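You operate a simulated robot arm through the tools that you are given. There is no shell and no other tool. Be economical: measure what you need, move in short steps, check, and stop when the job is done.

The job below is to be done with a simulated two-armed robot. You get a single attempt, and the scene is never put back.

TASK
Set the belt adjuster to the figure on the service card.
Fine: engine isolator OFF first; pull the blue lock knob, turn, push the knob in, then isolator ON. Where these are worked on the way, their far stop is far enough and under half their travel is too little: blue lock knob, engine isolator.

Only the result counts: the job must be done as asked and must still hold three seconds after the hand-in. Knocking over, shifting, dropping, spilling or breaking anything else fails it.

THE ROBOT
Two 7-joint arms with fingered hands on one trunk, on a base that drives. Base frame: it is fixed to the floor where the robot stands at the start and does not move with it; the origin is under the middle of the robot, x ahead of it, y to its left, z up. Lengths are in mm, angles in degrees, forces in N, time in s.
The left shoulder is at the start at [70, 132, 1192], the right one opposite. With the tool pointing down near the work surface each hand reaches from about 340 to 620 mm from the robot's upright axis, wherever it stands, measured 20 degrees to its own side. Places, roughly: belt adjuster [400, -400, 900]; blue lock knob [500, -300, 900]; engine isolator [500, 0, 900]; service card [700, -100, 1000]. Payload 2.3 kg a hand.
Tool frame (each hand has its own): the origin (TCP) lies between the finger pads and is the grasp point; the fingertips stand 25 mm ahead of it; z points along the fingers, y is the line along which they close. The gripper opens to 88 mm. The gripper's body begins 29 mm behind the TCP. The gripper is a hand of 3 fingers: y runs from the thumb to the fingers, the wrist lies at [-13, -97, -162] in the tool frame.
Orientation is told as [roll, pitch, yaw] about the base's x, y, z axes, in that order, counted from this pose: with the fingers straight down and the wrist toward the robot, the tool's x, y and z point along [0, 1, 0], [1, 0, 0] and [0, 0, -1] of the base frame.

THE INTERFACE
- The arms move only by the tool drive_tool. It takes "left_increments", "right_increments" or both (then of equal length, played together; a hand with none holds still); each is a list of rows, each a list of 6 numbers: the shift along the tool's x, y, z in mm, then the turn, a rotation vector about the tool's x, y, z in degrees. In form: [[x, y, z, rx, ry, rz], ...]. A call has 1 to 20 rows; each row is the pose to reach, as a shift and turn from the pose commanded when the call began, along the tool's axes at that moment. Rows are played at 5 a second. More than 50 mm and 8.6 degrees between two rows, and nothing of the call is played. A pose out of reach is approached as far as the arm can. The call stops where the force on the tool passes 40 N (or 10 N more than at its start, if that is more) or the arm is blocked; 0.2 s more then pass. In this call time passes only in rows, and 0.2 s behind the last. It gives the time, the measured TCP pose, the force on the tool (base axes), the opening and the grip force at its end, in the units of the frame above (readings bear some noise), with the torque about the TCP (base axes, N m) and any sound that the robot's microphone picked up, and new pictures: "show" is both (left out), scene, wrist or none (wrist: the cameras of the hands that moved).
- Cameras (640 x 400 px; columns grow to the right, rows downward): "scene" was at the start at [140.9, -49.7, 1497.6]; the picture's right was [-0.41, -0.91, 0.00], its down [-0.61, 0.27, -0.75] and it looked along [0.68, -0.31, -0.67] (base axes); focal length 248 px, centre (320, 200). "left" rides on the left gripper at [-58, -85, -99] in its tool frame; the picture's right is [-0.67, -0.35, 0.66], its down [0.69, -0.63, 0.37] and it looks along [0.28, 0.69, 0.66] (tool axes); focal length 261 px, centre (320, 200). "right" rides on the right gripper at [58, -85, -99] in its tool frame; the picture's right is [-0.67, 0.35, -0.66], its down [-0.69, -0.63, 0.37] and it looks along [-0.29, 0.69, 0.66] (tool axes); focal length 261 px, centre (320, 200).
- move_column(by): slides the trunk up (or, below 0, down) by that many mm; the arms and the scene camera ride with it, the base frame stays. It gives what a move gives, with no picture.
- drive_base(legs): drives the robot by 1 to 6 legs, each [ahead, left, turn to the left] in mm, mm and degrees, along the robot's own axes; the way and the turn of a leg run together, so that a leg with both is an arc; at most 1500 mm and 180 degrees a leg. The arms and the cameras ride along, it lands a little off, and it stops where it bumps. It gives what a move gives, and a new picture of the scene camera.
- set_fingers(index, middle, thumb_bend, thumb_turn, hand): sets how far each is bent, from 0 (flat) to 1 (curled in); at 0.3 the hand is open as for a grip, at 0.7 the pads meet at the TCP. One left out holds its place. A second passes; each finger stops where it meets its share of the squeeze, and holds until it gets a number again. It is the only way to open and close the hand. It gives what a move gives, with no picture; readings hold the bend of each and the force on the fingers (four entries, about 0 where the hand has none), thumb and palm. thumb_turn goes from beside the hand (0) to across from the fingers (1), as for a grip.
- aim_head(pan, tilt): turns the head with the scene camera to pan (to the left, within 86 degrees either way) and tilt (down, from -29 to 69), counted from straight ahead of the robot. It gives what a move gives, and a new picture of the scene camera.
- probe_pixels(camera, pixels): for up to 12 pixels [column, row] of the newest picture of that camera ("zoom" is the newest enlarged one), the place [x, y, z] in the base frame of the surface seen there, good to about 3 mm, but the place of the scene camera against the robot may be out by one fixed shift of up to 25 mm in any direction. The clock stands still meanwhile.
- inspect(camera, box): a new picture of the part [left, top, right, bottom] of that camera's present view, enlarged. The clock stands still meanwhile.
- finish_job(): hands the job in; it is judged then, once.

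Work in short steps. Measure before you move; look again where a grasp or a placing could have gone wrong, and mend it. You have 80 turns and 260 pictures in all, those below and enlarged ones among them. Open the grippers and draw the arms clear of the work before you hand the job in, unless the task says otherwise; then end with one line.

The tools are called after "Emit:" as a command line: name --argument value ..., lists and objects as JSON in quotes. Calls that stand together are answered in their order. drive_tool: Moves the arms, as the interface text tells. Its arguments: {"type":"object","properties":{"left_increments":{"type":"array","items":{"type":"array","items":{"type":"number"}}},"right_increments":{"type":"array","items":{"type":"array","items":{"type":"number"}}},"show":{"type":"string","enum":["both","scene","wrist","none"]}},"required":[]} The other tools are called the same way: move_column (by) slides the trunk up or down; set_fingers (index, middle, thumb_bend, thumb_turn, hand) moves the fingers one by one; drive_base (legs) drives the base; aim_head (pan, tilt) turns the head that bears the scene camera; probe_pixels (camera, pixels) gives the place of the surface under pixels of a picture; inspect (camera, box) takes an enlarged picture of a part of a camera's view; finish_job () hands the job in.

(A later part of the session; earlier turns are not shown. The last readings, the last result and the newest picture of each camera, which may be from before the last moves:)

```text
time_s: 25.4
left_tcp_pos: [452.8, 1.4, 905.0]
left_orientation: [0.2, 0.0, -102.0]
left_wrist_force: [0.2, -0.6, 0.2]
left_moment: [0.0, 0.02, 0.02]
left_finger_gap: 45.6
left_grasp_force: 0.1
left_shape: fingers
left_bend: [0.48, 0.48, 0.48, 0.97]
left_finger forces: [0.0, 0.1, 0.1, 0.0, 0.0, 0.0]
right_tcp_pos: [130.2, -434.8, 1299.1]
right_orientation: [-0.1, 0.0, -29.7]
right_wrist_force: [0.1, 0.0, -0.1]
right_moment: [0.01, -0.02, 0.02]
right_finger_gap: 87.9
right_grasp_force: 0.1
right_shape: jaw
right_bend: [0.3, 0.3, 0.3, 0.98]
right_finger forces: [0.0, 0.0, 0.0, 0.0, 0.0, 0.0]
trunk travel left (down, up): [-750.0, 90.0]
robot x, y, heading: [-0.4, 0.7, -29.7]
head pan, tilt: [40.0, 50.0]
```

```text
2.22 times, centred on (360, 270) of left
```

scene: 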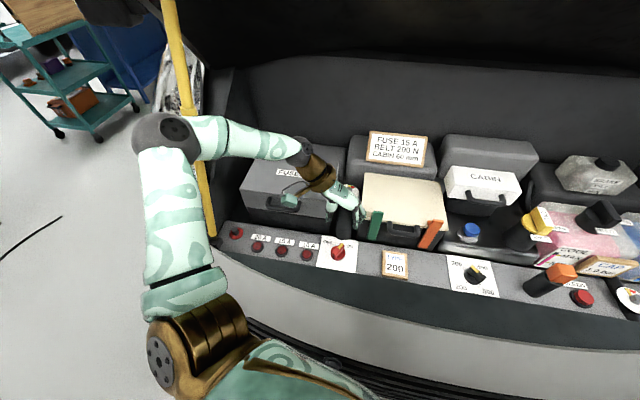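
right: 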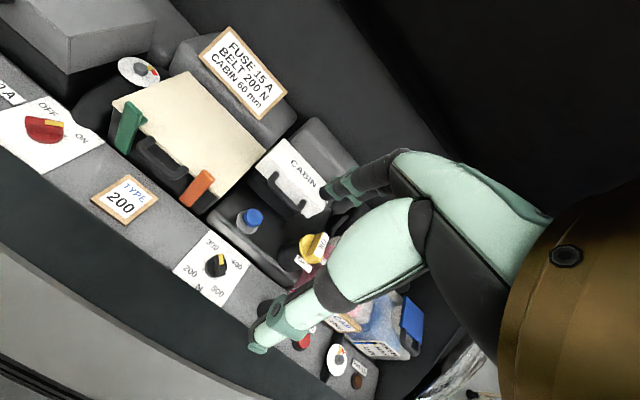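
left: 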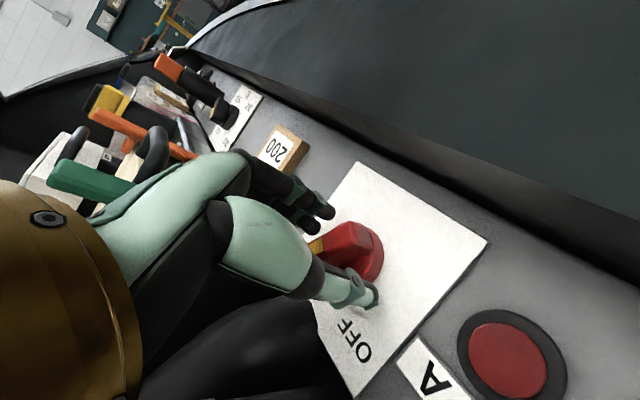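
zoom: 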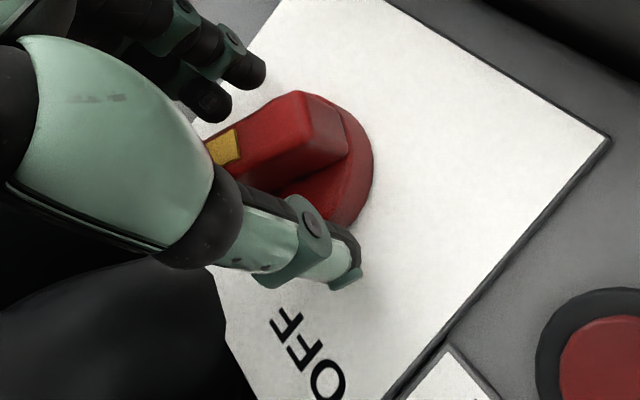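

No contact, bar between fingers and thumb. I close to grip and align it.

Emit:
set_fingers --hand "left" --index 0.72 --middle 0.72 --thumb_bend 0.72

Emit:
inspect --camera "left" --box '[260, 180, 460, 360]'

```text
time_s: 26.4
left_tcp_pos: [453.8, -2.2, 903.7]
left_orientation: [0.0, 0.2, -102.1]
left_wrist_force: [0.9, -6.6, -3.4]
left_moment: [-0.08, 0.0, -0.04]
left_finger_gap: 8.0
left_grasp_force: 7.9
left_shape: fingers
left_bend: [0.71, 0.65, 0.66, 0.96]
left_finger forces: [5.9, 5.6, 0.0, 0.0, 5.3, 0.0]
right_tcp_pos: [131.5, -437.5, 1298.3]
right_orientation: [0.1, 0.1, -29.8]
right_wrist_force: [0.6, -0.7, -1.0]
right_moment: [0.03, 0.0, 0.03]
right_finger_gap: 87.9
right_grasp_force: 0.1
right_shape: jaw
right_bend: [0.3, 0.3, 0.3, 0.98]
right_finger forces: [0.0, 0.1, 0.0, 0.1, 0.1, 0.0]
trunk travel left (down, up): [-750.0, 90.0]
robot x, y, heading: [-1.0, 1.5, -29.4]
head pan, tilt: [40.0, 50.0]
```

```text
2.22 times, centred on (360, 270) of left
```

zoom: 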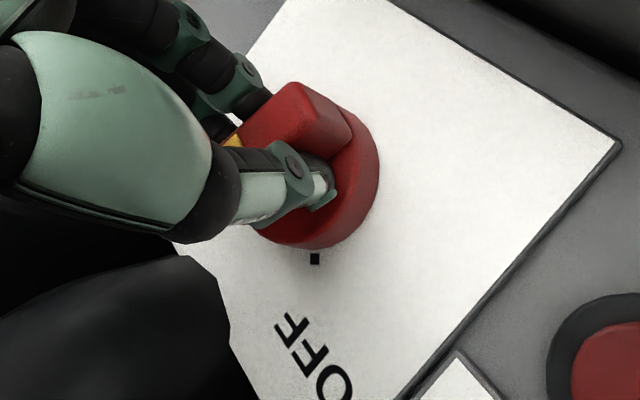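

Held but lightly; I squeeze more and turn CCW by 56°.

Emit:
set_fingers --hand "left" --index 0.85 --middle 0.85 --thumb_bend 0.85

Emit:
drive_tool --left_increments '[[0, 0, 0, 0, 0, -8], [0, 0, 0, 0, 0, -16], [0, 0, 0, 0, 0, -24], [0, 0, 0, 0, 0, -32], [0, 0, 0, 0, 0, -40], [0, 0, 0, 0, 0, -48], [0, 0, 0, 0, 0, -56]]' --show "wrist"

Emit:
inspect --camera "left" --box '[260, 180, 460, 360]'

```text
time_s: 27.4
left_tcp_pos: [454.8, -2.4, 903.8]
left_orientation: [-0.2, 0.1, -102.0]
left_wrist_force: [6.0, -7.6, -7.1]
left_moment: [-0.19, -0.11, 0.02]
left_finger_gap: 6.7
left_grasp_force: 20.9
left_shape: fingers
left_bend: [0.72, 0.72, 0.72, 0.94]
left_finger forces: [15.4, 9.5, 0.0, 0.0, 16.5, 0.1]
right_tcp_pos: [135.3, -438.3, 1296.8]
right_orientation: [0.0, 0.3, -29.7]
right_wrist_force: [0.3, -0.3, 0.7]
right_moment: [-0.03, 0.02, -0.01]
right_finger_gap: 87.7
right_grasp_force: 0.1
right_shape: jaw
right_bend: [0.3, 0.3, 0.3, 0.98]
right_finger forces: [0.1, 0.1, 0.1, 0.1, 0.1, 0.0]
trunk travel left (down, up): [-750.0, 90.0]
robot x, y, heading: [2.8, -0.4, -29.8]
head pan, tilt: [40.0, 50.0]
```

```text
time_s: 29.0
left_tcp_pos: [453.0, -0.5, 903.7]
left_orientation: [0.0, 0.1, -45.9]
left_wrist_force: [2.9, -2.4, -2.0]
left_moment: [-0.04, -0.06, -0.25]
left_finger_gap: 6.7
left_grasp_force: 22.8
left_shape: fingers
left_bend: [0.72, 0.64, 0.71, 0.96]
left_finger forces: [10.0, 15.1, 0.0, 0.0, 21.1, 0.1]
right_tcp_pos: [133.5, -435.0, 1299.1]
right_orientation: [0.1, 0.1, -29.6]
right_wrist_force: [0.0, 0.7, -0.2]
right_moment: [-0.01, -0.01, 0.0]
right_finger_gap: 87.5
right_grasp_force: 0.1
right_shape: jaw
right_bend: [0.3, 0.3, 0.3, 0.98]
right_finger forces: [0.0, 0.0, 0.0, 0.0, 0.0, 0.0]
trunk travel left (down, up): [-750.0, 90.0]
robot x, y, heading: [-1.5, -2.1, -29.7]
head pan, tilt: [40.0, 50.0]
```

left: 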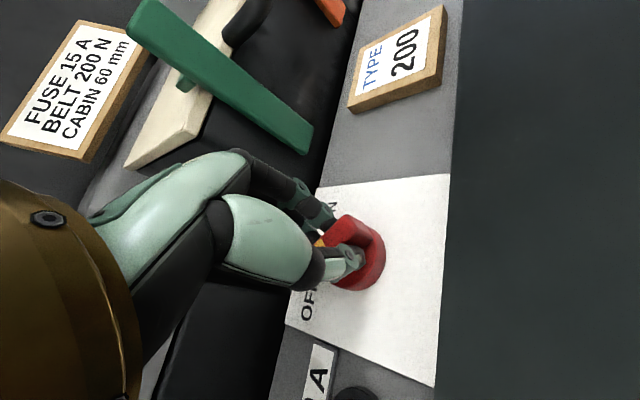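

```text
2.22 times, centred on (360, 270) of left
```

zoom: 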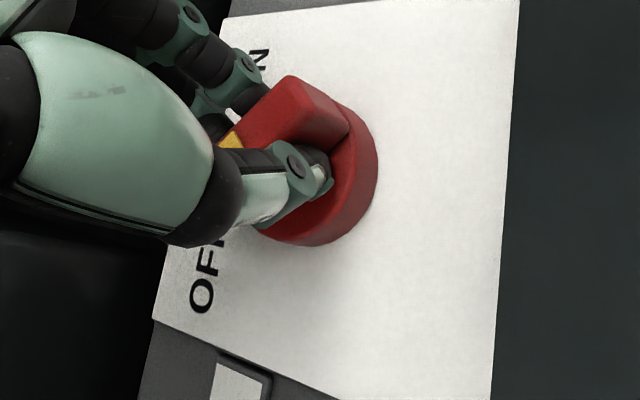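

The bar turned with the hand; it still lags in the grip, so I go on 24° to drive it to its stop.

Emit:
drive_tool --left_increments '[[0, 0, 0, 0, 0, -8], [0, 0, 0, 0, 0, -16], [0, 0, 0, 0, 0, -24]]' --show "wrist"

Emit:
inspect --camera "left" --box '[260, 180, 460, 360]'

```text
time_s: 29.8
left_tcp_pos: [452.0, -3.3, 904.7]
left_orientation: [0.1, 0.1, -22.0]
left_wrist_force: [0.1, -7.9, -2.0]
left_moment: [-0.14, -0.06, -0.45]
left_finger_gap: 7.1
left_grasp_force: 25.3
left_shape: fingers
left_bend: [0.72, 0.61, 0.68, 0.99]
left_finger forces: [7.2, 20.5, 0.0, 0.0, 23.1, 0.0]
right_tcp_pos: [131.7, -437.3, 1298.6]
right_orientation: [0.0, 0.1, -29.6]
right_wrist_force: [-0.1, -0.6, -0.2]
right_moment: [-0.03, 0.0, 0.0]
right_finger_gap: 87.3
right_grasp_force: 0.1
right_shape: jaw
right_bend: [0.3, 0.3, 0.3, 0.98]
right_finger forces: [0.0, 0.1, 0.0, 0.1, 0.0, 0.0]
trunk travel left (down, up): [-750.0, 90.0]
robot x, y, heading: [-1.2, -2.6, -29.9]
head pan, tilt: [40.0, 50.0]
```

left: 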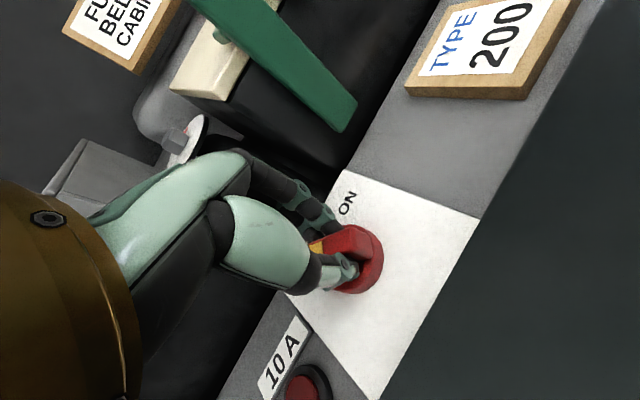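

```text
2.22 times, centred on (360, 270) of left
```

zoom: 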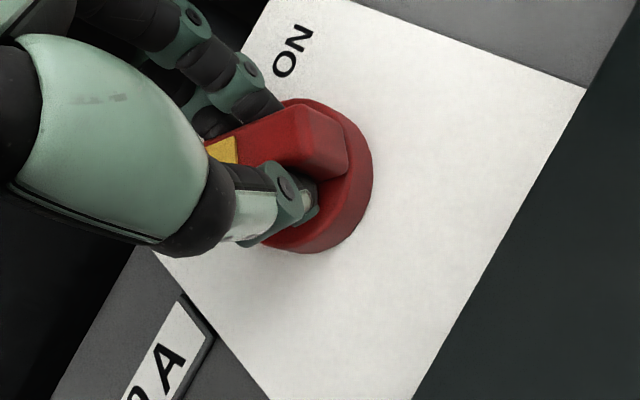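

Torque has risen to 0.45 N m and the bar slips in the grip: it is at its stop. I open and lift to check.

Emit:
set_fingers --hand "left" --index 0.46 --middle 0.46 --thumb_bend 0.46

Emit:
drive_tool --left_increments '[[0, 0, -25, 0, 0, 0], [0, 0, -60, 0, 0, 0], [0, 0, -100, 0, 0, 0], [0, 0, -140, 0, 0, 0]]' --show "wrist"

Emit:
inspect --camera "left" --box '[360, 200, 520, 340]'

Emit:
inspect --camera "scene" --box '[220, 180, 420, 300]'

```text
time_s: 30.8
left_tcp_pos: [453.1, 1.0, 904.0]
left_orientation: [-0.1, -0.1, -22.0]
left_wrist_force: [-0.9, -0.3, 0.3]
left_moment: [-0.02, 0.02, -0.01]
left_finger_gap: 50.2
left_grasp_force: 0.0
left_shape: fingers
left_bend: [0.46, 0.46, 0.46, 0.98]
left_finger forces: [0.0, 0.0, 0.1, 0.0, 0.1, 0.0]
right_tcp_pos: [131.0, -433.9, 1299.0]
right_orientation: [0.0, 0.1, -29.8]
right_wrist_force: [-0.2, 0.4, -0.2]
right_moment: [0.02, -0.02, -0.01]
right_finger_gap: 87.7
right_grasp_force: 0.1
right_shape: jaw
right_bend: [0.3, 0.3, 0.3, 0.98]
right_finger forces: [0.0, 0.0, 0.0, 0.1, 0.1, 0.0]
trunk travel left (down, up): [-750.0, 90.0]
robot x, y, heading: [-2.4, 1.7, -29.5]
head pan, tilt: [40.0, 50.0]
```

```text
time_s: 31.8
left_tcp_pos: [449.0, -0.1, 1046.0]
left_orientation: [-0.1, -0.2, -22.0]
left_wrist_force: [-0.3, 0.7, 0.8]
left_moment: [0.0, 0.0, 0.01]
left_finger_gap: 50.2
left_grasp_force: 0.0
left_shape: fingers
left_bend: [0.46, 0.46, 0.46, 0.98]
left_finger forces: [0.1, 0.0, 0.1, 0.1, 0.1, 0.0]
right_tcp_pos: [129.5, -434.6, 1299.3]
right_orientation: [0.1, 0.0, -29.7]
right_wrist_force: [-0.3, -0.1, 0.0]
right_moment: [0.02, -0.04, 0.0]
right_finger_gap: 87.5
right_grasp_force: 0.2
right_shape: jaw
right_bend: [0.3, 0.3, 0.3, 0.98]
right_finger forces: [0.1, 0.0, 0.0, 0.0, 0.0, 0.0]
trunk travel left (down, up): [-750.0, 90.0]
robot x, y, heading: [0.5, -0.2, -29.8]
head pan, tilt: [40.0, 50.0]
```

left: 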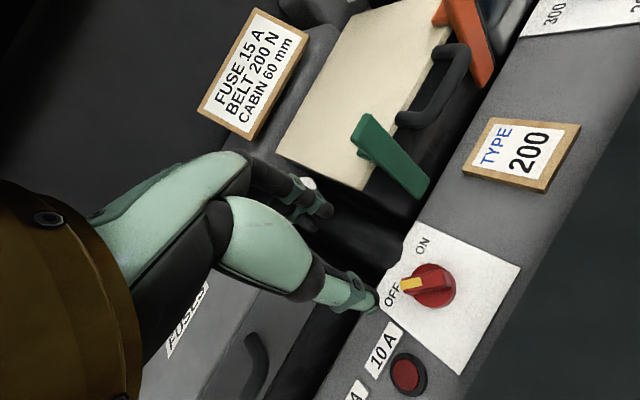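

```text
2.86 times, centred on (440, 270) of left
```

zoom: 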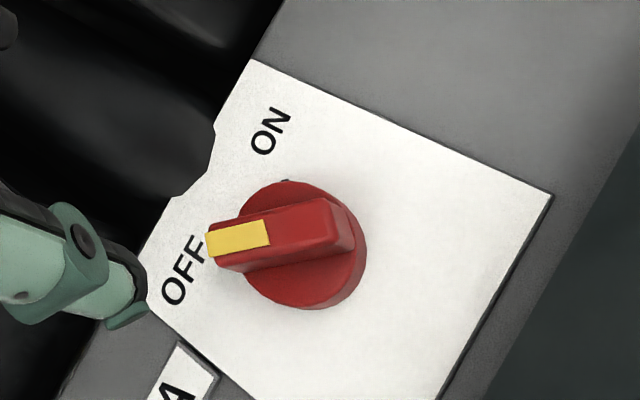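

```text
3.20 times, centred on (320, 240) of scene
```

zoom: 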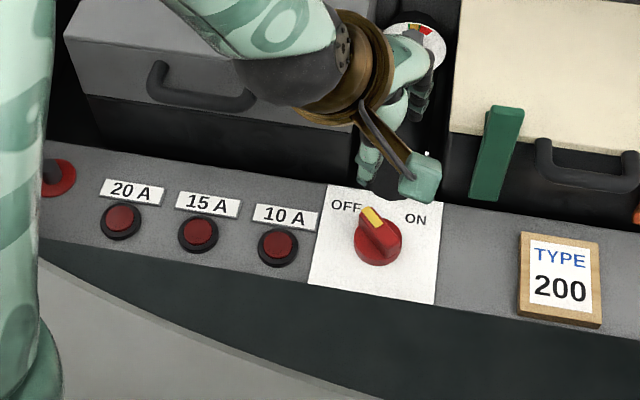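

The isolator points at OFF. I pull the left hand up and back, then turn the base straight and shift 110 mm right for the right arm's work on the blue knob.

Emit:
drive_tool --left_increments '[[0, -20, -40, 0, 0, 0], [0, -60, -80, 0, 0, 0], [0, -90, -110, 0, 0, 0]]' --show "none"

Emit:
drive_base --legs '[[0, 0, 30], [0, -110, 0]]'

Emit:
aim_head --pan -15 --tilt 45

```text
refused: row 2 steps farther than a row can; nothing moved
```

```text
time_s: 34.5
left_tcp_pos: [391.8, 120.4, 1043.5]
left_orientation: [-0.3, 0.1, 7.8]
left_wrist_force: [-0.1, -0.6, 0.2]
left_moment: [-0.01, 0.0, 0.04]
left_finger_gap: 49.9
left_grasp_force: 0.1
left_shape: fingers
left_bend: [0.46, 0.46, 0.46, 0.98]
left_finger forces: [0.1, 0.0, 0.0, 0.1, 0.0, 0.1]
right_tcp_pos: [330.5, -415.1, 1300.4]
right_orientation: [-0.2, 0.0, 0.3]
right_wrist_force: [-0.7, 0.8, 0.8]
right_moment: [-0.04, 0.02, 0.02]
right_finger_gap: 87.4
right_grasp_force: 0.0
right_shape: jaw
right_bend: [0.3, 0.3, 0.3, 0.98]
right_finger forces: [0.0, 0.0, 0.1, 0.1, 0.0, 0.0]
trunk travel left (down, up): [-750.0, 90.0]
robot x, y, heading: [-1.5, -105.8, 0.2]
head pan, tilt: [40.0, 50.0]
```

scene: 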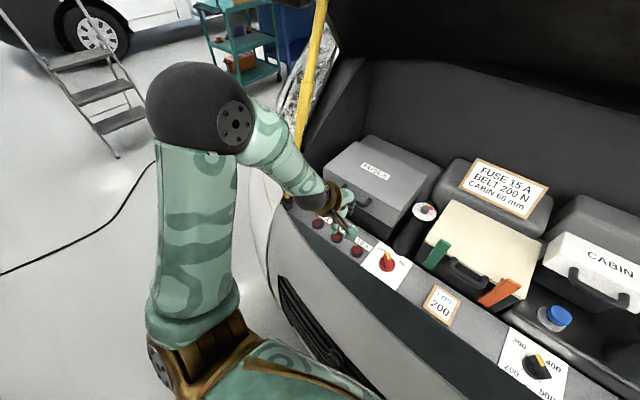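

```text
time_s: 35.7
left_tcp_pos: [390.2, 115.3, 1045.2]
left_orientation: [0.0, 0.0, 7.8]
left_wrist_force: [-0.2, 0.0, 0.1]
left_moment: [0.02, 0.02, -0.01]
left_finger_gap: 50.0
left_grasp_force: 0.0
left_shape: fingers
left_bend: [0.46, 0.46, 0.46, 0.98]
left_finger forces: [0.1, 0.0, 0.0, 0.1, 0.1, 0.1]
right_tcp_pos: [330.6, -419.1, 1298.2]
right_orientation: [-0.1, 0.0, 0.3]
right_wrist_force: [-0.1, 0.2, -0.1]
right_moment: [-0.03, 0.01, 0.0]
right_finger_gap: 87.6
right_grasp_force: 0.1
right_shape: jaw
right_bend: [0.3, 0.3, 0.3, 0.98]
right_finger forces: [0.1, 0.0, 0.1, 0.1, 0.1, 0.0]
trunk travel left (down, up): [-750.0, 90.0]
robot x, y, heading: [-1.2, -107.8, 0.5]
head pan, tilt: [-15.0, 45.0]
```

scene: 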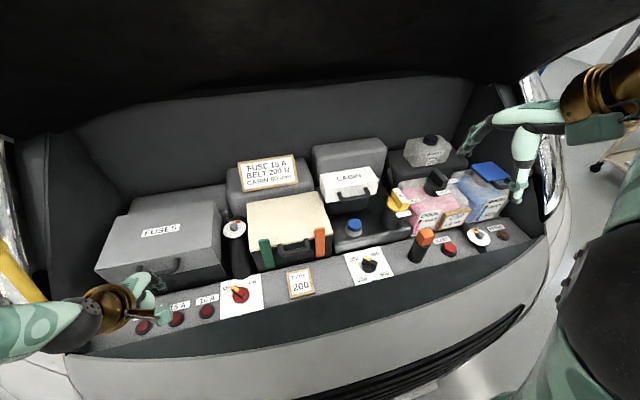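

All clear. I move the right hand high to above the blue knob, around (520,-345,1090), for a close look.

Emit:
drive_tool --right_increments '[[12, 31, 34, 0, 0, 0], [24, 62, 68, 0, 0, 0], [36, 93, 102, 0, 0, 0], [48, 124, 136, 0, 0, 0], [60, 155, 170, 0, 0, 0], [74, 187, 205, 0, 0, 0]]'

Emit:
inspect --camera "right" --box '[140, 180, 360, 360]'

```text
time_s: 37.1
left_tcp_pos: [393.2, 116.2, 1045.6]
left_orientation: [0.0, 0.2, 7.8]
left_wrist_force: [-0.7, 0.3, 0.4]
left_moment: [0.02, 0.0, -0.01]
left_finger_gap: 49.8
left_grasp_force: 0.1
left_shape: fingers
left_bend: [0.46, 0.46, 0.46, 0.98]
left_finger forces: [0.0, 0.0, 0.0, 0.0, 0.1, 0.0]
right_tcp_pos: [520.6, -344.5, 1092.0]
right_orientation: [0.1, 0.2, 0.3]
right_wrist_force: [-0.2, 1.3, -0.7]
right_moment: [0.01, 0.04, -0.03]
right_finger_gap: 87.7
right_grasp_force: 0.1
right_shape: jaw
right_bend: [0.3, 0.3, 0.3, 0.98]
right_finger forces: [0.0, 0.0, 0.0, 0.0, 0.1, 0.1]
trunk travel left (down, up): [-750.0, 90.0]
robot x, y, heading: [-0.0, -110.8, 0.2]
head pan, tilt: [-15.0, 45.0]
```

scene: 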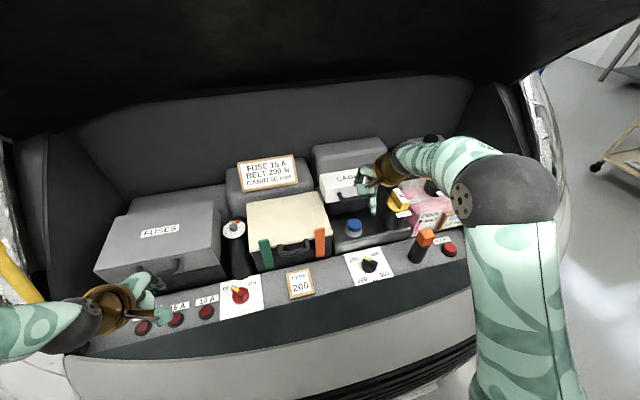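
right: 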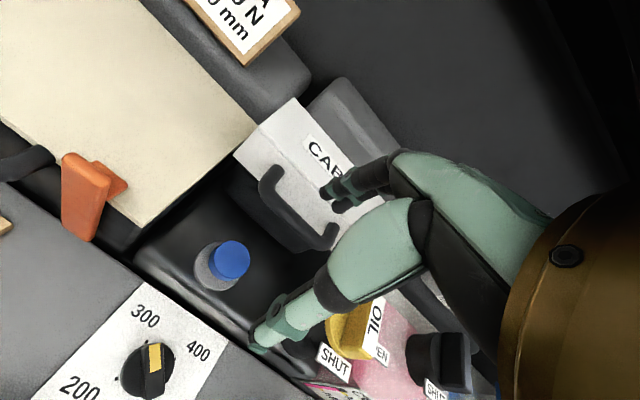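

```text
2.22 times, centred on (250, 270) of right
```

zoom: 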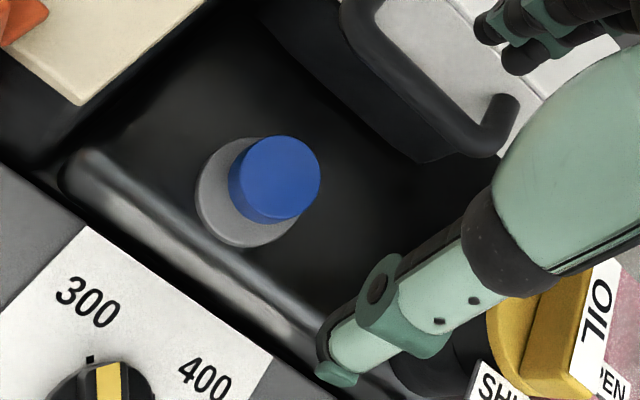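

Emit:
probe_pixels --camera "right" --pixels '[[230, 262], [222, 250], [240, 268], [212, 275], [220, 278], [265, 175], [330, 240], [300, 235], [280, 300], [355, 325], [295, 345], [100, 185]]'

Emit:
probe_pixels --camera "zoom" --pixels '[[275, 170], [100, 372], [90, 359], [85, 305], [205, 378], [120, 380], [260, 345], [90, 228]]'

```text
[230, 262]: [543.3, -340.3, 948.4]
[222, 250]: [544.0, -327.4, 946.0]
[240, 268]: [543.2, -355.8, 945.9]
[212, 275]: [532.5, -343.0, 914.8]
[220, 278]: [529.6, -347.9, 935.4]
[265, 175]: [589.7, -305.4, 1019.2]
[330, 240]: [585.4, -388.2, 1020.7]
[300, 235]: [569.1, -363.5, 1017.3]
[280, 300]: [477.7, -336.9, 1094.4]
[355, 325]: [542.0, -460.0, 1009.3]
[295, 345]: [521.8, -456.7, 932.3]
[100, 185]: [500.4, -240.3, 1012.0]
```

```text
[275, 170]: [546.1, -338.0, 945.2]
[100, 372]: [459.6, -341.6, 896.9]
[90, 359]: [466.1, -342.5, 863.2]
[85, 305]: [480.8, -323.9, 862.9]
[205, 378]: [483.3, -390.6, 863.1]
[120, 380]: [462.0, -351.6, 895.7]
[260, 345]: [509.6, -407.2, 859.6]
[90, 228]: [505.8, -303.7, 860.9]
```

Knob centre (543,-341), top 947, Ø28; the cabin handle (x≥567, z≈1020) and oil cap crowd it, so I'll approach from the front: fingers closing along y, hand tilted forward ~35°, wrist to the left. First yaw to -90 up high.

Emit:
drive_tool --right_increments '[[0, -5, 0, 0, 0, 8.2], [0, -10, 0, 0, 0, 16.4], [0, -15, 0, 0, 0, 24.6], [0, -20, 0, 0, 0, 32.8], [0, -20, 0, 0, 0, 41], [0, -20, 0, 0, 0, 49.2], [0, -20, 0, 0, 0, 57.4], [0, -20, 0, 0, 0, 65.6], [0, -20, 0, 0, 0, 73.8], [0, -20, 0, 0, 0, 82], [0, -20, 0, 0, 0, 90.3]]' --show "none"

Emit:
drive_tool --right_increments '[[0, 0, 0, 0, 8, 0], [0, 0, 0, 0, 16, 0], [0, 0, 0, 0, 24, 0], [0, 0, 0, 0, 32, 0], [0, 0, 0, 0, 36, 0]]'

Emit:
set_fingers --hand "right" --index 0.42 --middle 0.42 --thumb_bend 0.42

```text
time_s: 39.5
left_tcp_pos: [392.3, 115.5, 1043.5]
left_orientation: [0.0, 0.0, 7.9]
left_wrist_force: [-0.1, 0.0, -0.2]
left_moment: [0.0, -0.03, 0.02]
left_finger_gap: 50.0
left_grasp_force: 0.0
left_shape: fingers
left_bend: [0.46, 0.46, 0.46, 0.98]
left_finger forces: [0.1, 0.0, 0.0, 0.0, 0.0, 0.0]
right_tcp_pos: [498.1, -344.2, 1093.6]
right_orientation: [-0.1, -0.1, -90.1]
right_wrist_force: [0.1, -0.2, -0.5]
right_moment: [0.0, 0.04, 0.02]
right_finger_gap: 87.8
right_grasp_force: 0.0
right_shape: jaw
right_bend: [0.3, 0.3, 0.3, 0.98]
right_finger forces: [0.1, 0.0, 0.0, 0.0, 0.0, 0.0]
trunk travel left (down, up): [-750.0, 90.0]
robot x, y, heading: [-1.5, -109.5, 0.1]
head pan, tilt: [-15.0, 45.0]
```

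```text
time_s: 40.7
left_tcp_pos: [391.3, 117.2, 1045.3]
left_orientation: [0.0, 0.0, 8.0]
left_wrist_force: [-0.9, -0.6, 0.8]
left_moment: [0.01, 0.01, 0.03]
left_finger_gap: 49.9
left_grasp_force: 0.0
left_shape: fingers
left_bend: [0.46, 0.46, 0.46, 0.98]
left_finger forces: [0.0, 0.0, 0.1, 0.0, 0.0, 0.1]
right_tcp_pos: [495.5, -350.6, 1087.6]
right_orientation: [35.2, 0.8, -91.0]
right_wrist_force: [-0.7, 0.0, 0.5]
right_moment: [-0.01, -0.01, 0.0]
right_finger_gap: 87.7
right_grasp_force: 0.0
right_shape: jaw
right_bend: [0.3, 0.3, 0.3, 0.98]
right_finger forces: [0.0, 0.1, 0.0, 0.0, 0.1, 0.0]
trunk travel left (down, up): [-750.0, 90.0]
robot x, y, heading: [2.0, -105.8, 0.4]
head pan, tilt: [-15.0, 45.0]
```

scene: 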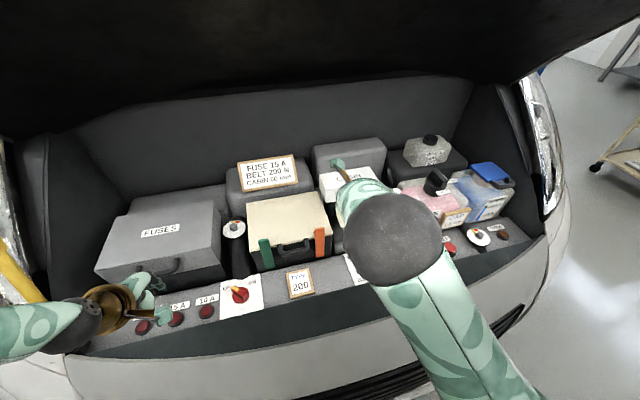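
right: 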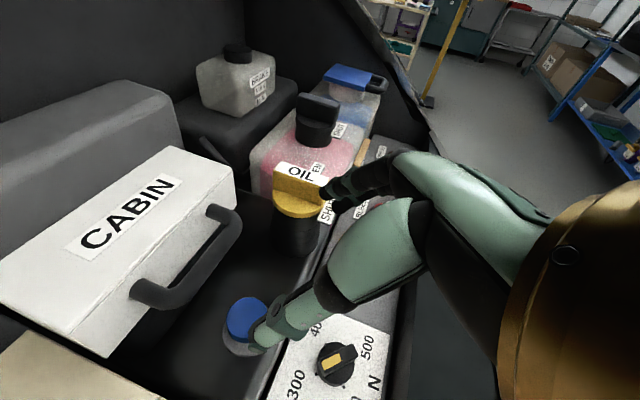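

```text
time_s: 41.7
left_tcp_pos: [390.7, 116.1, 1044.8]
left_orientation: [0.0, 0.0, 7.9]
left_wrist_force: [0.0, 0.2, -0.5]
left_moment: [-0.02, 0.03, 0.01]
left_finger_gap: 50.1
left_grasp_force: 0.0
left_shape: fingers
left_bend: [0.46, 0.46, 0.46, 0.98]
left_finger forces: [0.0, 0.1, 0.1, 0.1, 0.0, 0.0]
right_tcp_pos: [496.5, -348.0, 1091.6]
right_orientation: [35.9, 1.2, -90.9]
right_wrist_force: [-0.4, -0.4, -1.2]
right_moment: [-0.01, -0.02, 0.0]
right_finger_gap: 59.9
right_grasp_force: 0.1
right_shape: fingers
right_bend: [0.42, 0.42, 0.42, 0.98]
right_finger forces: [0.1, 0.0, 0.0, 0.1, 0.1, 0.0]
trunk travel left (down, up): [-750.0, 90.0]
robot x, y, heading: [0.7, -110.1, 0.3]
head pan, tilt: [-15.0, 45.0]
```

Tilt is done. I lower toward the knob to about 45 mm short and check alignment.

Emit:
drive_tool --right_increments '[[-13, -7, 33, 0, 0, 0], [-26, -7, 66, 0, 0, 0], [-38, -7, 97, 0, 0, 0]]'

Emit:
inspect --camera "right" --box '[180, 220, 380, 400]'

```text
time_s: 42.5
left_tcp_pos: [391.2, 117.3, 1044.0]
left_orientation: [-0.1, 0.0, 7.8]
left_wrist_force: [0.4, -0.5, 1.0]
left_moment: [0.0, -0.01, -0.03]
left_finger_gap: 50.0
left_grasp_force: 0.0
left_shape: fingers
left_bend: [0.46, 0.46, 0.46, 0.98]
left_finger forces: [0.0, 0.0, 0.1, 0.0, 0.0, 0.0]
right_tcp_pos: [526.1, -338.0, 991.4]
right_orientation: [35.8, 0.1, -90.0]
right_wrist_force: [-0.2, 0.1, 0.8]
right_moment: [-0.02, 0.0, -0.01]
right_finger_gap: 59.7
right_grasp_force: 0.2
right_shape: fingers
right_bend: [0.42, 0.42, 0.42, 0.98]
right_finger forces: [0.0, 0.0, 0.1, 0.0, 0.1, 0.1]
trunk travel left (down, up): [-750.0, 90.0]
robot x, y, heading: [1.5, -111.4, 0.3]
head pan, tilt: [-15.0, 45.0]
```

scene: 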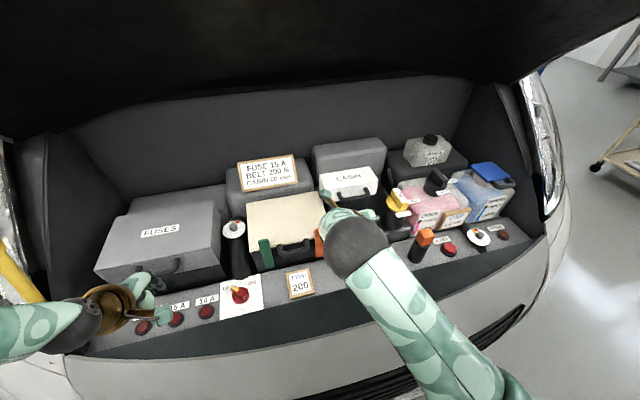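
right: 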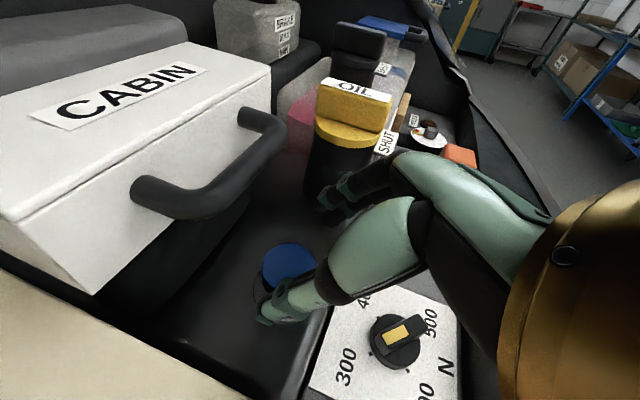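

```text
2.22 times, centred on (280, 310) of right
```

zoom: 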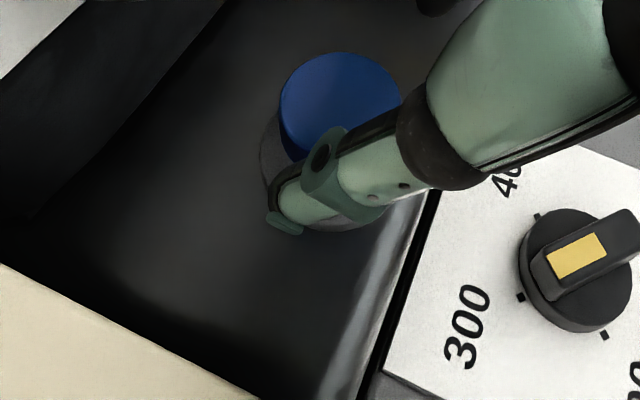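

Alignment looks right (thumb on the near-left side of the knob, fingers between knob and oil cap). I go down the remaining 45 mm.

Emit:
drive_tool --right_increments '[[-10, 2, 20, 0, 0, 0], [-20, 3, 41, 0, 0, 0]]' --show "wrist"

Emit:
inspect --camera "right" --box '[200, 180, 400, 360]'

```text
time_s: 43.1
left_tcp_pos: [392.2, 116.0, 1043.7]
left_orientation: [-0.1, 0.0, 7.9]
left_wrist_force: [-0.1, 0.8, 0.1]
left_moment: [0.0, -0.02, 0.02]
left_finger_gap: 50.2
left_grasp_force: 0.0
left_shape: fingers
left_bend: [0.46, 0.46, 0.46, 0.98]
left_finger forces: [0.0, 0.1, 0.1, 0.1, 0.1, 0.0]
right_tcp_pos: [536.0, -341.0, 947.0]
right_orientation: [35.7, 0.1, -90.1]
right_wrist_force: [0.4, -0.3, 0.0]
right_moment: [0.03, 0.01, -0.02]
right_finger_gap: 59.8
right_grasp_force: 0.0
right_shape: fingers
right_bend: [0.42, 0.42, 0.42, 0.98]
right_finger forces: [0.1, 0.0, 0.0, 0.1, 0.1, 0.0]
right hand out of reach, approached as far as the arm can: row 2
trunk travel left (down, up): [-750.0, 90.0]
robot x, y, heading: [-0.9, -108.0, 0.3]
head pan, tilt: [-15.0, 45.0]
```

right: 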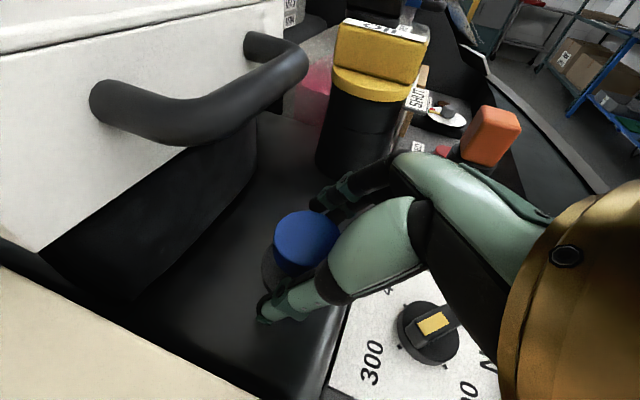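

```text
2.22 times, centred on (300, 270) of right
```

zoom: 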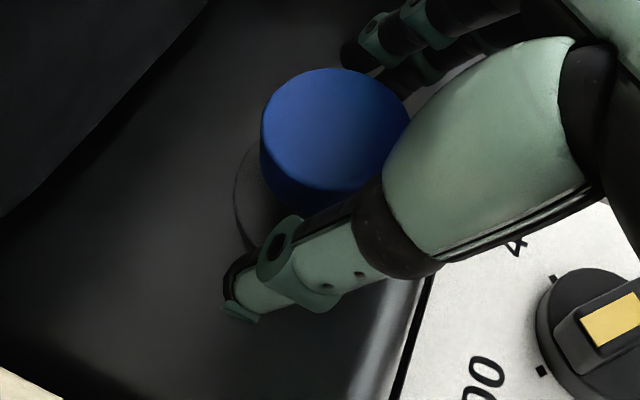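

The knob sits between thumb and fingers. I close the right hand on it.

Emit:
set_fingers --hand "right" --index 0.85 --middle 0.85 --thumb_bend 0.85

Emit:
inspect --camera "right" --box '[200, 180, 400, 360]'

```text
time_s: 44.1
left_tcp_pos: [391.4, 117.4, 1045.9]
left_orientation: [0.0, -0.2, 7.9]
left_wrist_force: [0.1, 0.3, 0.4]
left_moment: [0.01, 0.02, 0.0]
left_finger_gap: 49.8
left_grasp_force: 0.1
left_shape: fingers
left_bend: [0.46, 0.46, 0.46, 0.98]
left_finger forces: [0.1, 0.0, 0.0, 0.0, 0.1, 0.0]
right_tcp_pos: [535.0, -341.4, 947.4]
right_orientation: [35.8, 0.0, -90.1]
right_wrist_force: [-0.5, -1.8, 2.5]
right_moment: [-0.4, 0.07, -0.08]
right_finger_gap: 25.3
right_grasp_force: 22.0
right_shape: fingers
right_bend: [0.56, 0.56, 0.6, 0.96]
right_finger forces: [12.7, 10.9, 0.0, 0.0, 20.5, 0.1]
trunk travel left (down, up): [-750.0, 90.0]
robot x, y, heading: [-3.7, -105.5, 0.4]
head pan, tilt: [-15.0, 45.0]
```

```text
2.22 times, centred on (300, 270) of right
```

zoom: 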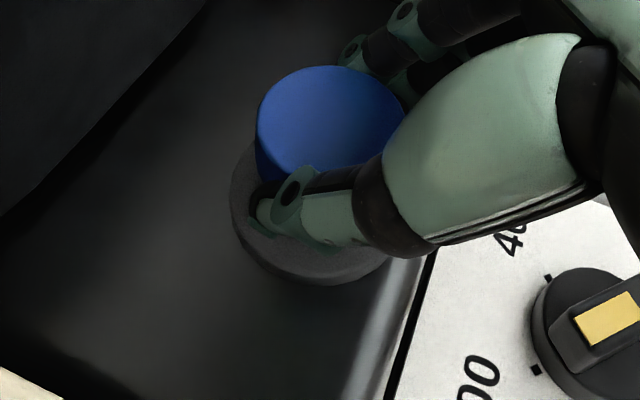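

Firm grip (22 N). I pull straight up in 5 mm steps.

Emit:
drive_tool --right_increments '[[2.9, 0, -4.05, 0, 0, 0], [5.85, 0, -8.1, 0, 0, 0], [8.8, 0, -12.15, 0, 0, 0], [11.7, 0, -16.2, 0, 0, 0]]' --show "wrist"

Emit:
inspect --camera "right" --box '[200, 180, 400, 360]'

```text
time_s: 45.1
left_tcp_pos: [394.9, 117.4, 1042.2]
left_orientation: [0.0, 0.2, 7.9]
left_wrist_force: [-1.0, 0.1, -0.8]
left_moment: [-0.01, -0.02, -0.01]
left_finger_gap: 49.9
left_grasp_force: 0.0
left_shape: fingers
left_bend: [0.46, 0.46, 0.46, 0.98]
left_finger forces: [0.1, 0.1, 0.1, 0.1, 0.0, 0.0]
right_tcp_pos: [536.9, -338.6, 963.4]
right_orientation: [35.5, 0.3, -89.9]
right_wrist_force: [-4.6, 6.3, -23.1]
right_moment: [0.22, 0.29, -0.06]
right_finger_gap: 24.8
right_grasp_force: 19.9
right_shape: fingers
right_bend: [0.54, 0.64, 0.63, 0.98]
right_finger forces: [11.4, 7.7, 0.0, 0.0, 20.3, 0.0]
trunk travel left (down, up): [-750.0, 90.0]
robot x, y, heading: [-0.6, -111.2, 0.2]
head pan, tilt: [-15.0, 45.0]
```

right: 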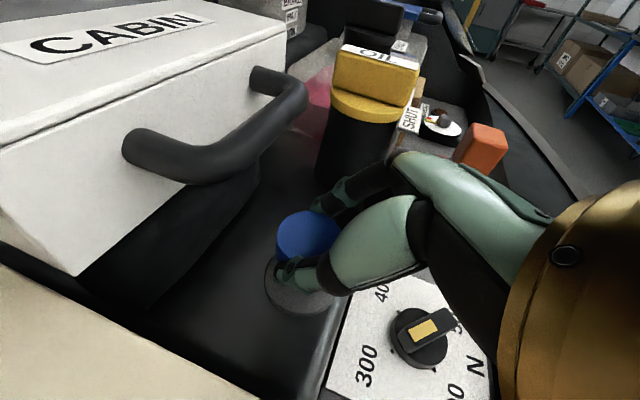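

```text
2.22 times, centred on (300, 270) of right
```

zoom: 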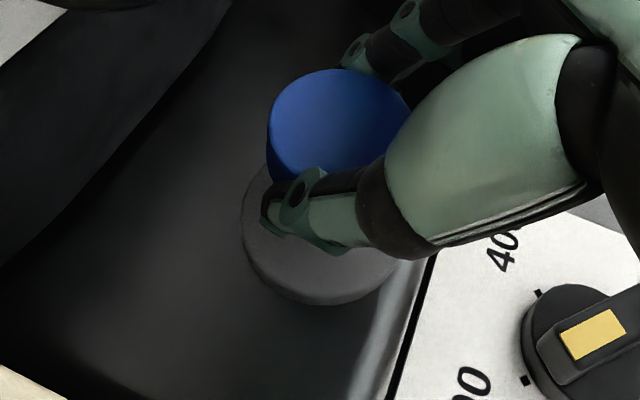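

The knob has risen with the hand and the pull is 23 N; I measure its top.

Emit:
probe_pixels --camera "right" --pixels '[[306, 232], [300, 240], [318, 225], [275, 290]]'

Emit:
drive_tool --right_increments '[[1.8, 0, -2.4, 0, 0, 0], [2.9, 0, -4.05, 0, 0, 0]]' --show "wrist"

```text
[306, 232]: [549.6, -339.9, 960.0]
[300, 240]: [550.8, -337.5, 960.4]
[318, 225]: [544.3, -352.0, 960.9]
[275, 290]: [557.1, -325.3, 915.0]
```

```text
time_s: 45.7
left_tcp_pos: [396.5, 117.6, 1042.7]
left_orientation: [0.1, 0.3, 7.9]
left_wrist_force: [-0.5, -0.3, -0.2]
left_moment: [0.02, 0.0, 0.03]
left_finger_gap: 50.4
left_grasp_force: 0.1
left_shape: fingers
left_bend: [0.46, 0.46, 0.46, 0.98]
left_finger forces: [0.0, 0.0, 0.1, 0.1, 0.1, 0.0]
right_tcp_pos: [538.6, -340.2, 967.2]
right_orientation: [35.4, 0.2, -89.9]
right_wrist_force: [-6.7, 9.6, -36.9]
right_moment: [0.31, 0.41, -0.1]
right_finger_gap: 25.1
right_grasp_force: 22.6
right_shape: fingers
right_bend: [0.55, 0.63, 0.61, 0.99]
right_finger forces: [10.4, 14.8, 0.1, 0.1, 20.3, 0.1]
trunk travel left (down, up): [-750.0, 90.0]
robot x, y, heading: [-1.2, -109.0, 0.3]
head pan, tilt: [-15.0, 45.0]
```

right: 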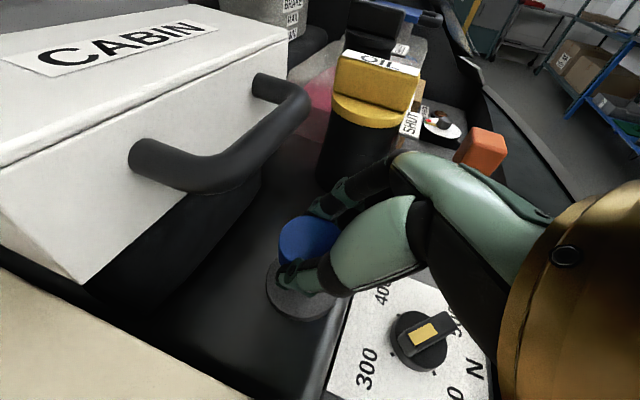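

Force climbs to 37 N – that is the stop. I ease off a little, then open and see whether the knob stays up.

Emit:
drive_tool --right_increments '[[-2.9, 0, 4.05, 0, 0, 0]]' --show "none"

Emit:
set_fingers --hand "right" --index 0.42 --middle 0.42 --thumb_bend 0.42

Emit:
inspect --camera "right" --box '[200, 180, 400, 360]'

Emit:
probe_pixels --camera "zoom" --pixels '[[330, 120], [350, 100], [300, 130]]'

```text
time_s: 46.1
left_tcp_pos: [394.8, 116.6, 1043.1]
left_orientation: [0.0, 0.2, 7.9]
left_wrist_force: [-0.6, -0.6, -0.1]
left_moment: [0.01, 0.0, 0.02]
left_finger_gap: 50.0
left_grasp_force: 0.2
left_shape: fingers
left_bend: [0.46, 0.46, 0.46, 0.98]
left_finger forces: [0.0, 0.0, 0.0, 0.0, 0.1, 0.0]
right_tcp_pos: [538.1, -339.9, 966.1]
right_orientation: [35.7, 0.1, -90.1]
right_wrist_force: [-6.5, 8.2, -27.1]
right_moment: [0.27, 0.35, -0.05]
right_finger_gap: 25.1
right_grasp_force: 20.6
right_shape: fingers
right_bend: [0.55, 0.63, 0.61, 0.99]
right_finger forces: [10.7, 11.1, 0.0, 0.0, 20.0, 0.1]
trunk travel left (down, up): [-750.0, 90.0]
robot x, y, heading: [-0.6, -107.1, 0.2]
head pan, tilt: [-15.0, 45.0]
```

```text
time_s: 47.1
left_tcp_pos: [390.4, 116.9, 1045.5]
left_orientation: [0.1, -0.1, 7.9]
left_wrist_force: [-0.6, -0.1, 0.6]
left_moment: [-0.04, 0.0, -0.02]
left_finger_gap: 50.0
left_grasp_force: 0.1
left_shape: fingers
left_bend: [0.46, 0.46, 0.46, 0.98]
left_finger forces: [0.1, 0.1, 0.0, 0.1, 0.1, 0.0]
right_tcp_pos: [534.7, -341.1, 969.0]
right_orientation: [35.9, -0.1, -90.0]
right_wrist_force: [0.3, 0.3, 0.8]
right_moment: [-0.03, 0.01, -0.03]
right_finger_gap: 58.7
right_grasp_force: 0.2
right_shape: fingers
right_bend: [0.42, 0.42, 0.42, 0.98]
right_finger forces: [0.0, 0.0, 0.0, 0.0, 0.0, 0.1]
trunk travel left (down, up): [-750.0, 90.0]
robot x, y, heading: [1.2, -108.8, 0.6]
head pan, tilt: [-15.0, 45.0]
```

```text
2.22 times, centred on (300, 270) of right
```

zoom: 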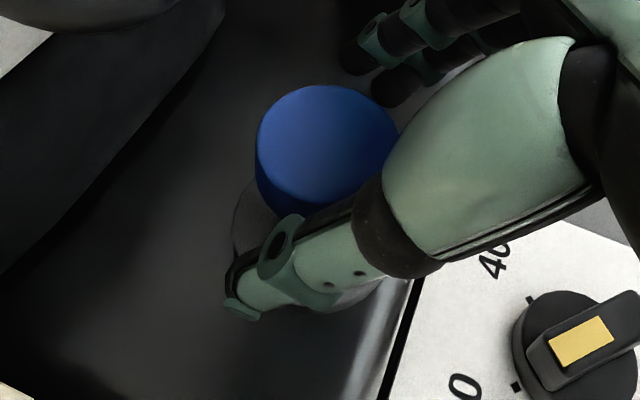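

```text
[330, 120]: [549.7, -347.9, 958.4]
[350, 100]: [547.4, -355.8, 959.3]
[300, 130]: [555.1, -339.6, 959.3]
```

The knob stays up at 959 (+12 mm). I draw the hand straight up and clear of it, then bring it upright above the adjuster.

Emit:
drive_tool --right_increments '[[18, 0, -25, 0, 0, 0], [41, 0, -57, 0, 0, 0], [64, 0, -89, 0, 0, 0]]' --show "none"

Emit:
drive_tool --right_increments '[[-16, 3, -3, 0, -6, 0], [-32, 7, -6, 0, -12, 0], [-48, 10, -10, 0, -18, 0], [-64, 14, -14, 0, -24, 0], [-80, 18, -17, 0, -30, 0], [-94, 21, -20, 0, -36, 0]]' --show "none"

Emit:
drive_tool --right_increments '[[0, 0, 0, 0, 0, -8], [0, 0, 0, 0, 0, -16], [0, 0, 0, 0, 0, -24], [0, 0, 0, 0, 0, -32], [0, 0, 0, 0, 0, -36]]'

Emit:
set_fingers --hand "right" --index 0.48 --middle 0.48 --thumb_bend 0.48

Emit:
inspect --camera "right" --box '[160, 220, 360, 400]'

```text
time_s: 47.9
left_tcp_pos: [390.4, 116.8, 1044.7]
left_orientation: [0.0, 0.0, 7.8]
left_wrist_force: [-0.4, 0.9, 0.3]
left_moment: [-0.02, -0.01, -0.01]
left_finger_gap: 50.0
left_grasp_force: 0.1
left_shape: fingers
left_bend: [0.46, 0.46, 0.46, 0.98]
left_finger forces: [0.1, 0.0, 0.0, 0.0, 0.1, 0.0]
right_tcp_pos: [532.8, -341.3, 1078.5]
right_orientation: [36.0, 0.1, -90.0]
right_wrist_force: [0.7, 0.5, 0.0]
right_moment: [-0.02, 0.0, 0.01]
right_finger_gap: 58.7
right_grasp_force: 0.1
right_shape: fingers
right_bend: [0.42, 0.42, 0.42, 0.98]
right_finger forces: [0.0, 0.0, 0.1, 0.1, 0.1, 0.1]
trunk travel left (down, up): [-750.0, 90.0]
robot x, y, heading: [0.2, -104.1, 0.4]
head pan, tilt: [-15.0, 45.0]
```

```text
time_s: 49.3
left_tcp_pos: [391.8, 116.1, 1044.8]
left_orientation: [0.0, -0.1, 7.9]
left_wrist_force: [0.4, -0.1, -0.9]
left_moment: [-0.03, 0.05, 0.0]
left_finger_gap: 49.9
left_grasp_force: 0.1
left_shape: fingers
left_bend: [0.46, 0.46, 0.46, 0.98]
left_finger forces: [0.0, 0.0, 0.0, 0.0, 0.0, 0.0]
right_tcp_pos: [447.8, -362.2, 1040.0]
right_orientation: [-0.1, 0.1, -89.9]
right_wrist_force: [-0.1, 0.2, -0.9]
right_moment: [0.02, 0.0, -0.01]
right_finger_gap: 58.8
right_grasp_force: 0.1
right_shape: fingers
right_bend: [0.42, 0.42, 0.42, 0.98]
right_finger forces: [0.0, 0.1, 0.0, 0.0, 0.1, 0.0]
trunk travel left (down, up): [-750.0, 90.0]
robot x, y, heading: [0.1, -107.8, 0.2]
head pan, tilt: [-15.0, 45.0]
```

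```text
time_s: 50.5
left_tcp_pos: [391.2, 116.0, 1046.2]
left_orientation: [0.1, -0.1, 7.9]
left_wrist_force: [-0.6, 0.1, -0.6]
left_moment: [-0.04, 0.0, 0.02]
left_finger_gap: 50.2
left_grasp_force: 0.0
left_shape: fingers
left_bend: [0.46, 0.46, 0.46, 0.98]
left_finger forces: [0.0, 0.0, 0.1, 0.0, 0.1, 0.0]
right_tcp_pos: [447.3, -363.1, 1038.8]
right_orientation: [0.0, 0.0, -54.0]
right_wrist_force: [-0.6, 0.0, 0.1]
right_moment: [0.02, -0.01, 0.03]
right_finger_gap: 58.9
right_grasp_force: 0.0
right_shape: fingers
right_bend: [0.42, 0.42, 0.42, 0.98]
right_finger forces: [0.0, 0.0, 0.1, 0.0, 0.0, 0.0]
trunk travel left (down, up): [-750.0, 90.0]
robot x, y, heading: [0.5, -106.4, 0.2]
head pan, tilt: [-15.0, 45.0]
```

scene: 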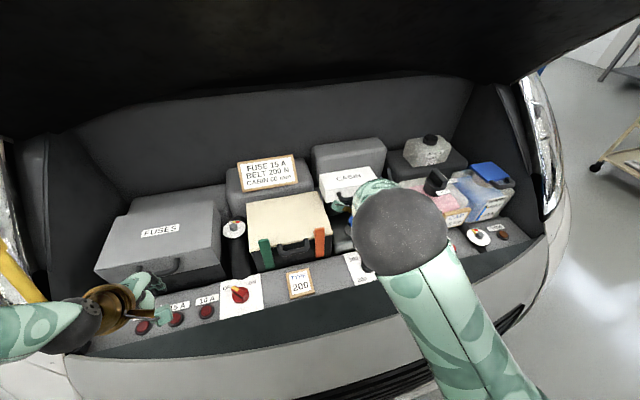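
right: 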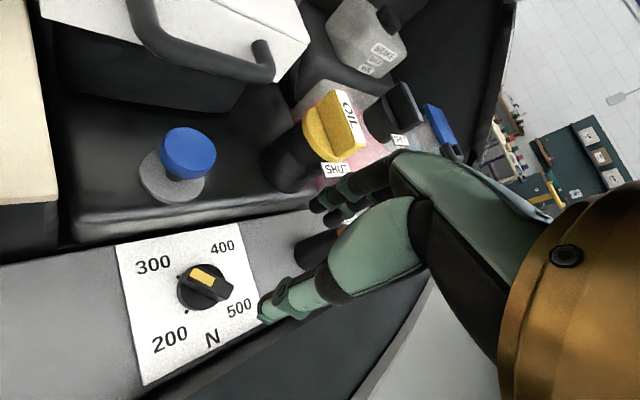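

```text
time_s: 51.5
left_tcp_pos: [391.5, 117.1, 1043.5]
left_orientation: [-0.1, 0.0, 7.8]
left_wrist_force: [0.8, -0.1, -0.4]
left_moment: [0.0, 0.02, -0.01]
left_finger_gap: 50.4
left_grasp_force: 0.0
left_shape: fingers
left_bend: [0.46, 0.46, 0.46, 0.98]
left_finger forces: [0.0, 0.0, 0.0, 0.0, 0.0, 0.1]
right_tcp_pos: [447.1, -361.3, 1039.4]
right_orientation: [0.0, 0.1, -54.0]
right_wrist_force: [-0.3, -0.8, 1.0]
right_moment: [-0.04, 0.02, 0.02]
right_finger_gap: 46.8
right_grasp_force: 0.1
right_shape: fingers
right_bend: [0.48, 0.48, 0.48, 0.98]
right_finger forces: [0.0, 0.1, 0.0, 0.0, 0.1, 0.0]
trunk travel left (down, up): [-750.0, 90.0]
robot x, y, heading: [-0.4, -109.6, 0.2]
head pan, tilt: [-15.0, 45.0]
```

```text
2.22 times, centred on (260, 310) of right
```

zoom: 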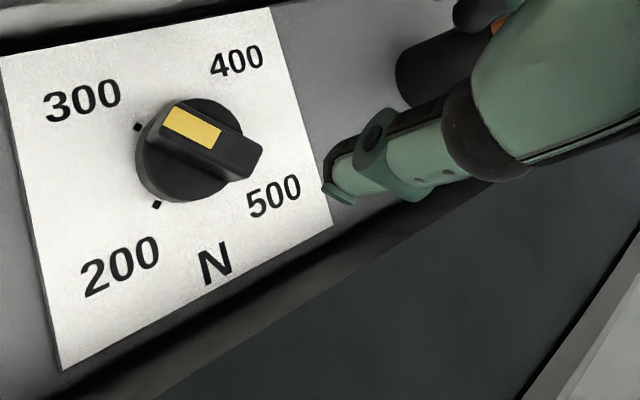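

Pointer sits a little past 300 toward 400; I measure bar, disc and the 300/200 ticks.

Emit:
probe_pixels --camera "zoom" --pixels '[[138, 127], [157, 204], [178, 112], [168, 130], [215, 142], [230, 165], [255, 150], [190, 128], [150, 165], [215, 108], [175, 190], [210, 155]]'

```text
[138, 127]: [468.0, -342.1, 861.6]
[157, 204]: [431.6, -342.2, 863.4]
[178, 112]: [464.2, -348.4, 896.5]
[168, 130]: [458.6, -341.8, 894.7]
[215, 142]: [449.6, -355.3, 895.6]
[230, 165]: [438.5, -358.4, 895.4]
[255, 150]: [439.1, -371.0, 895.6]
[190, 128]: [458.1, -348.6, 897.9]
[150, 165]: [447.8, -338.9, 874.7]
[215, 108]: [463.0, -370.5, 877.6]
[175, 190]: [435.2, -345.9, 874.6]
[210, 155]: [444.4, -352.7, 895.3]
```

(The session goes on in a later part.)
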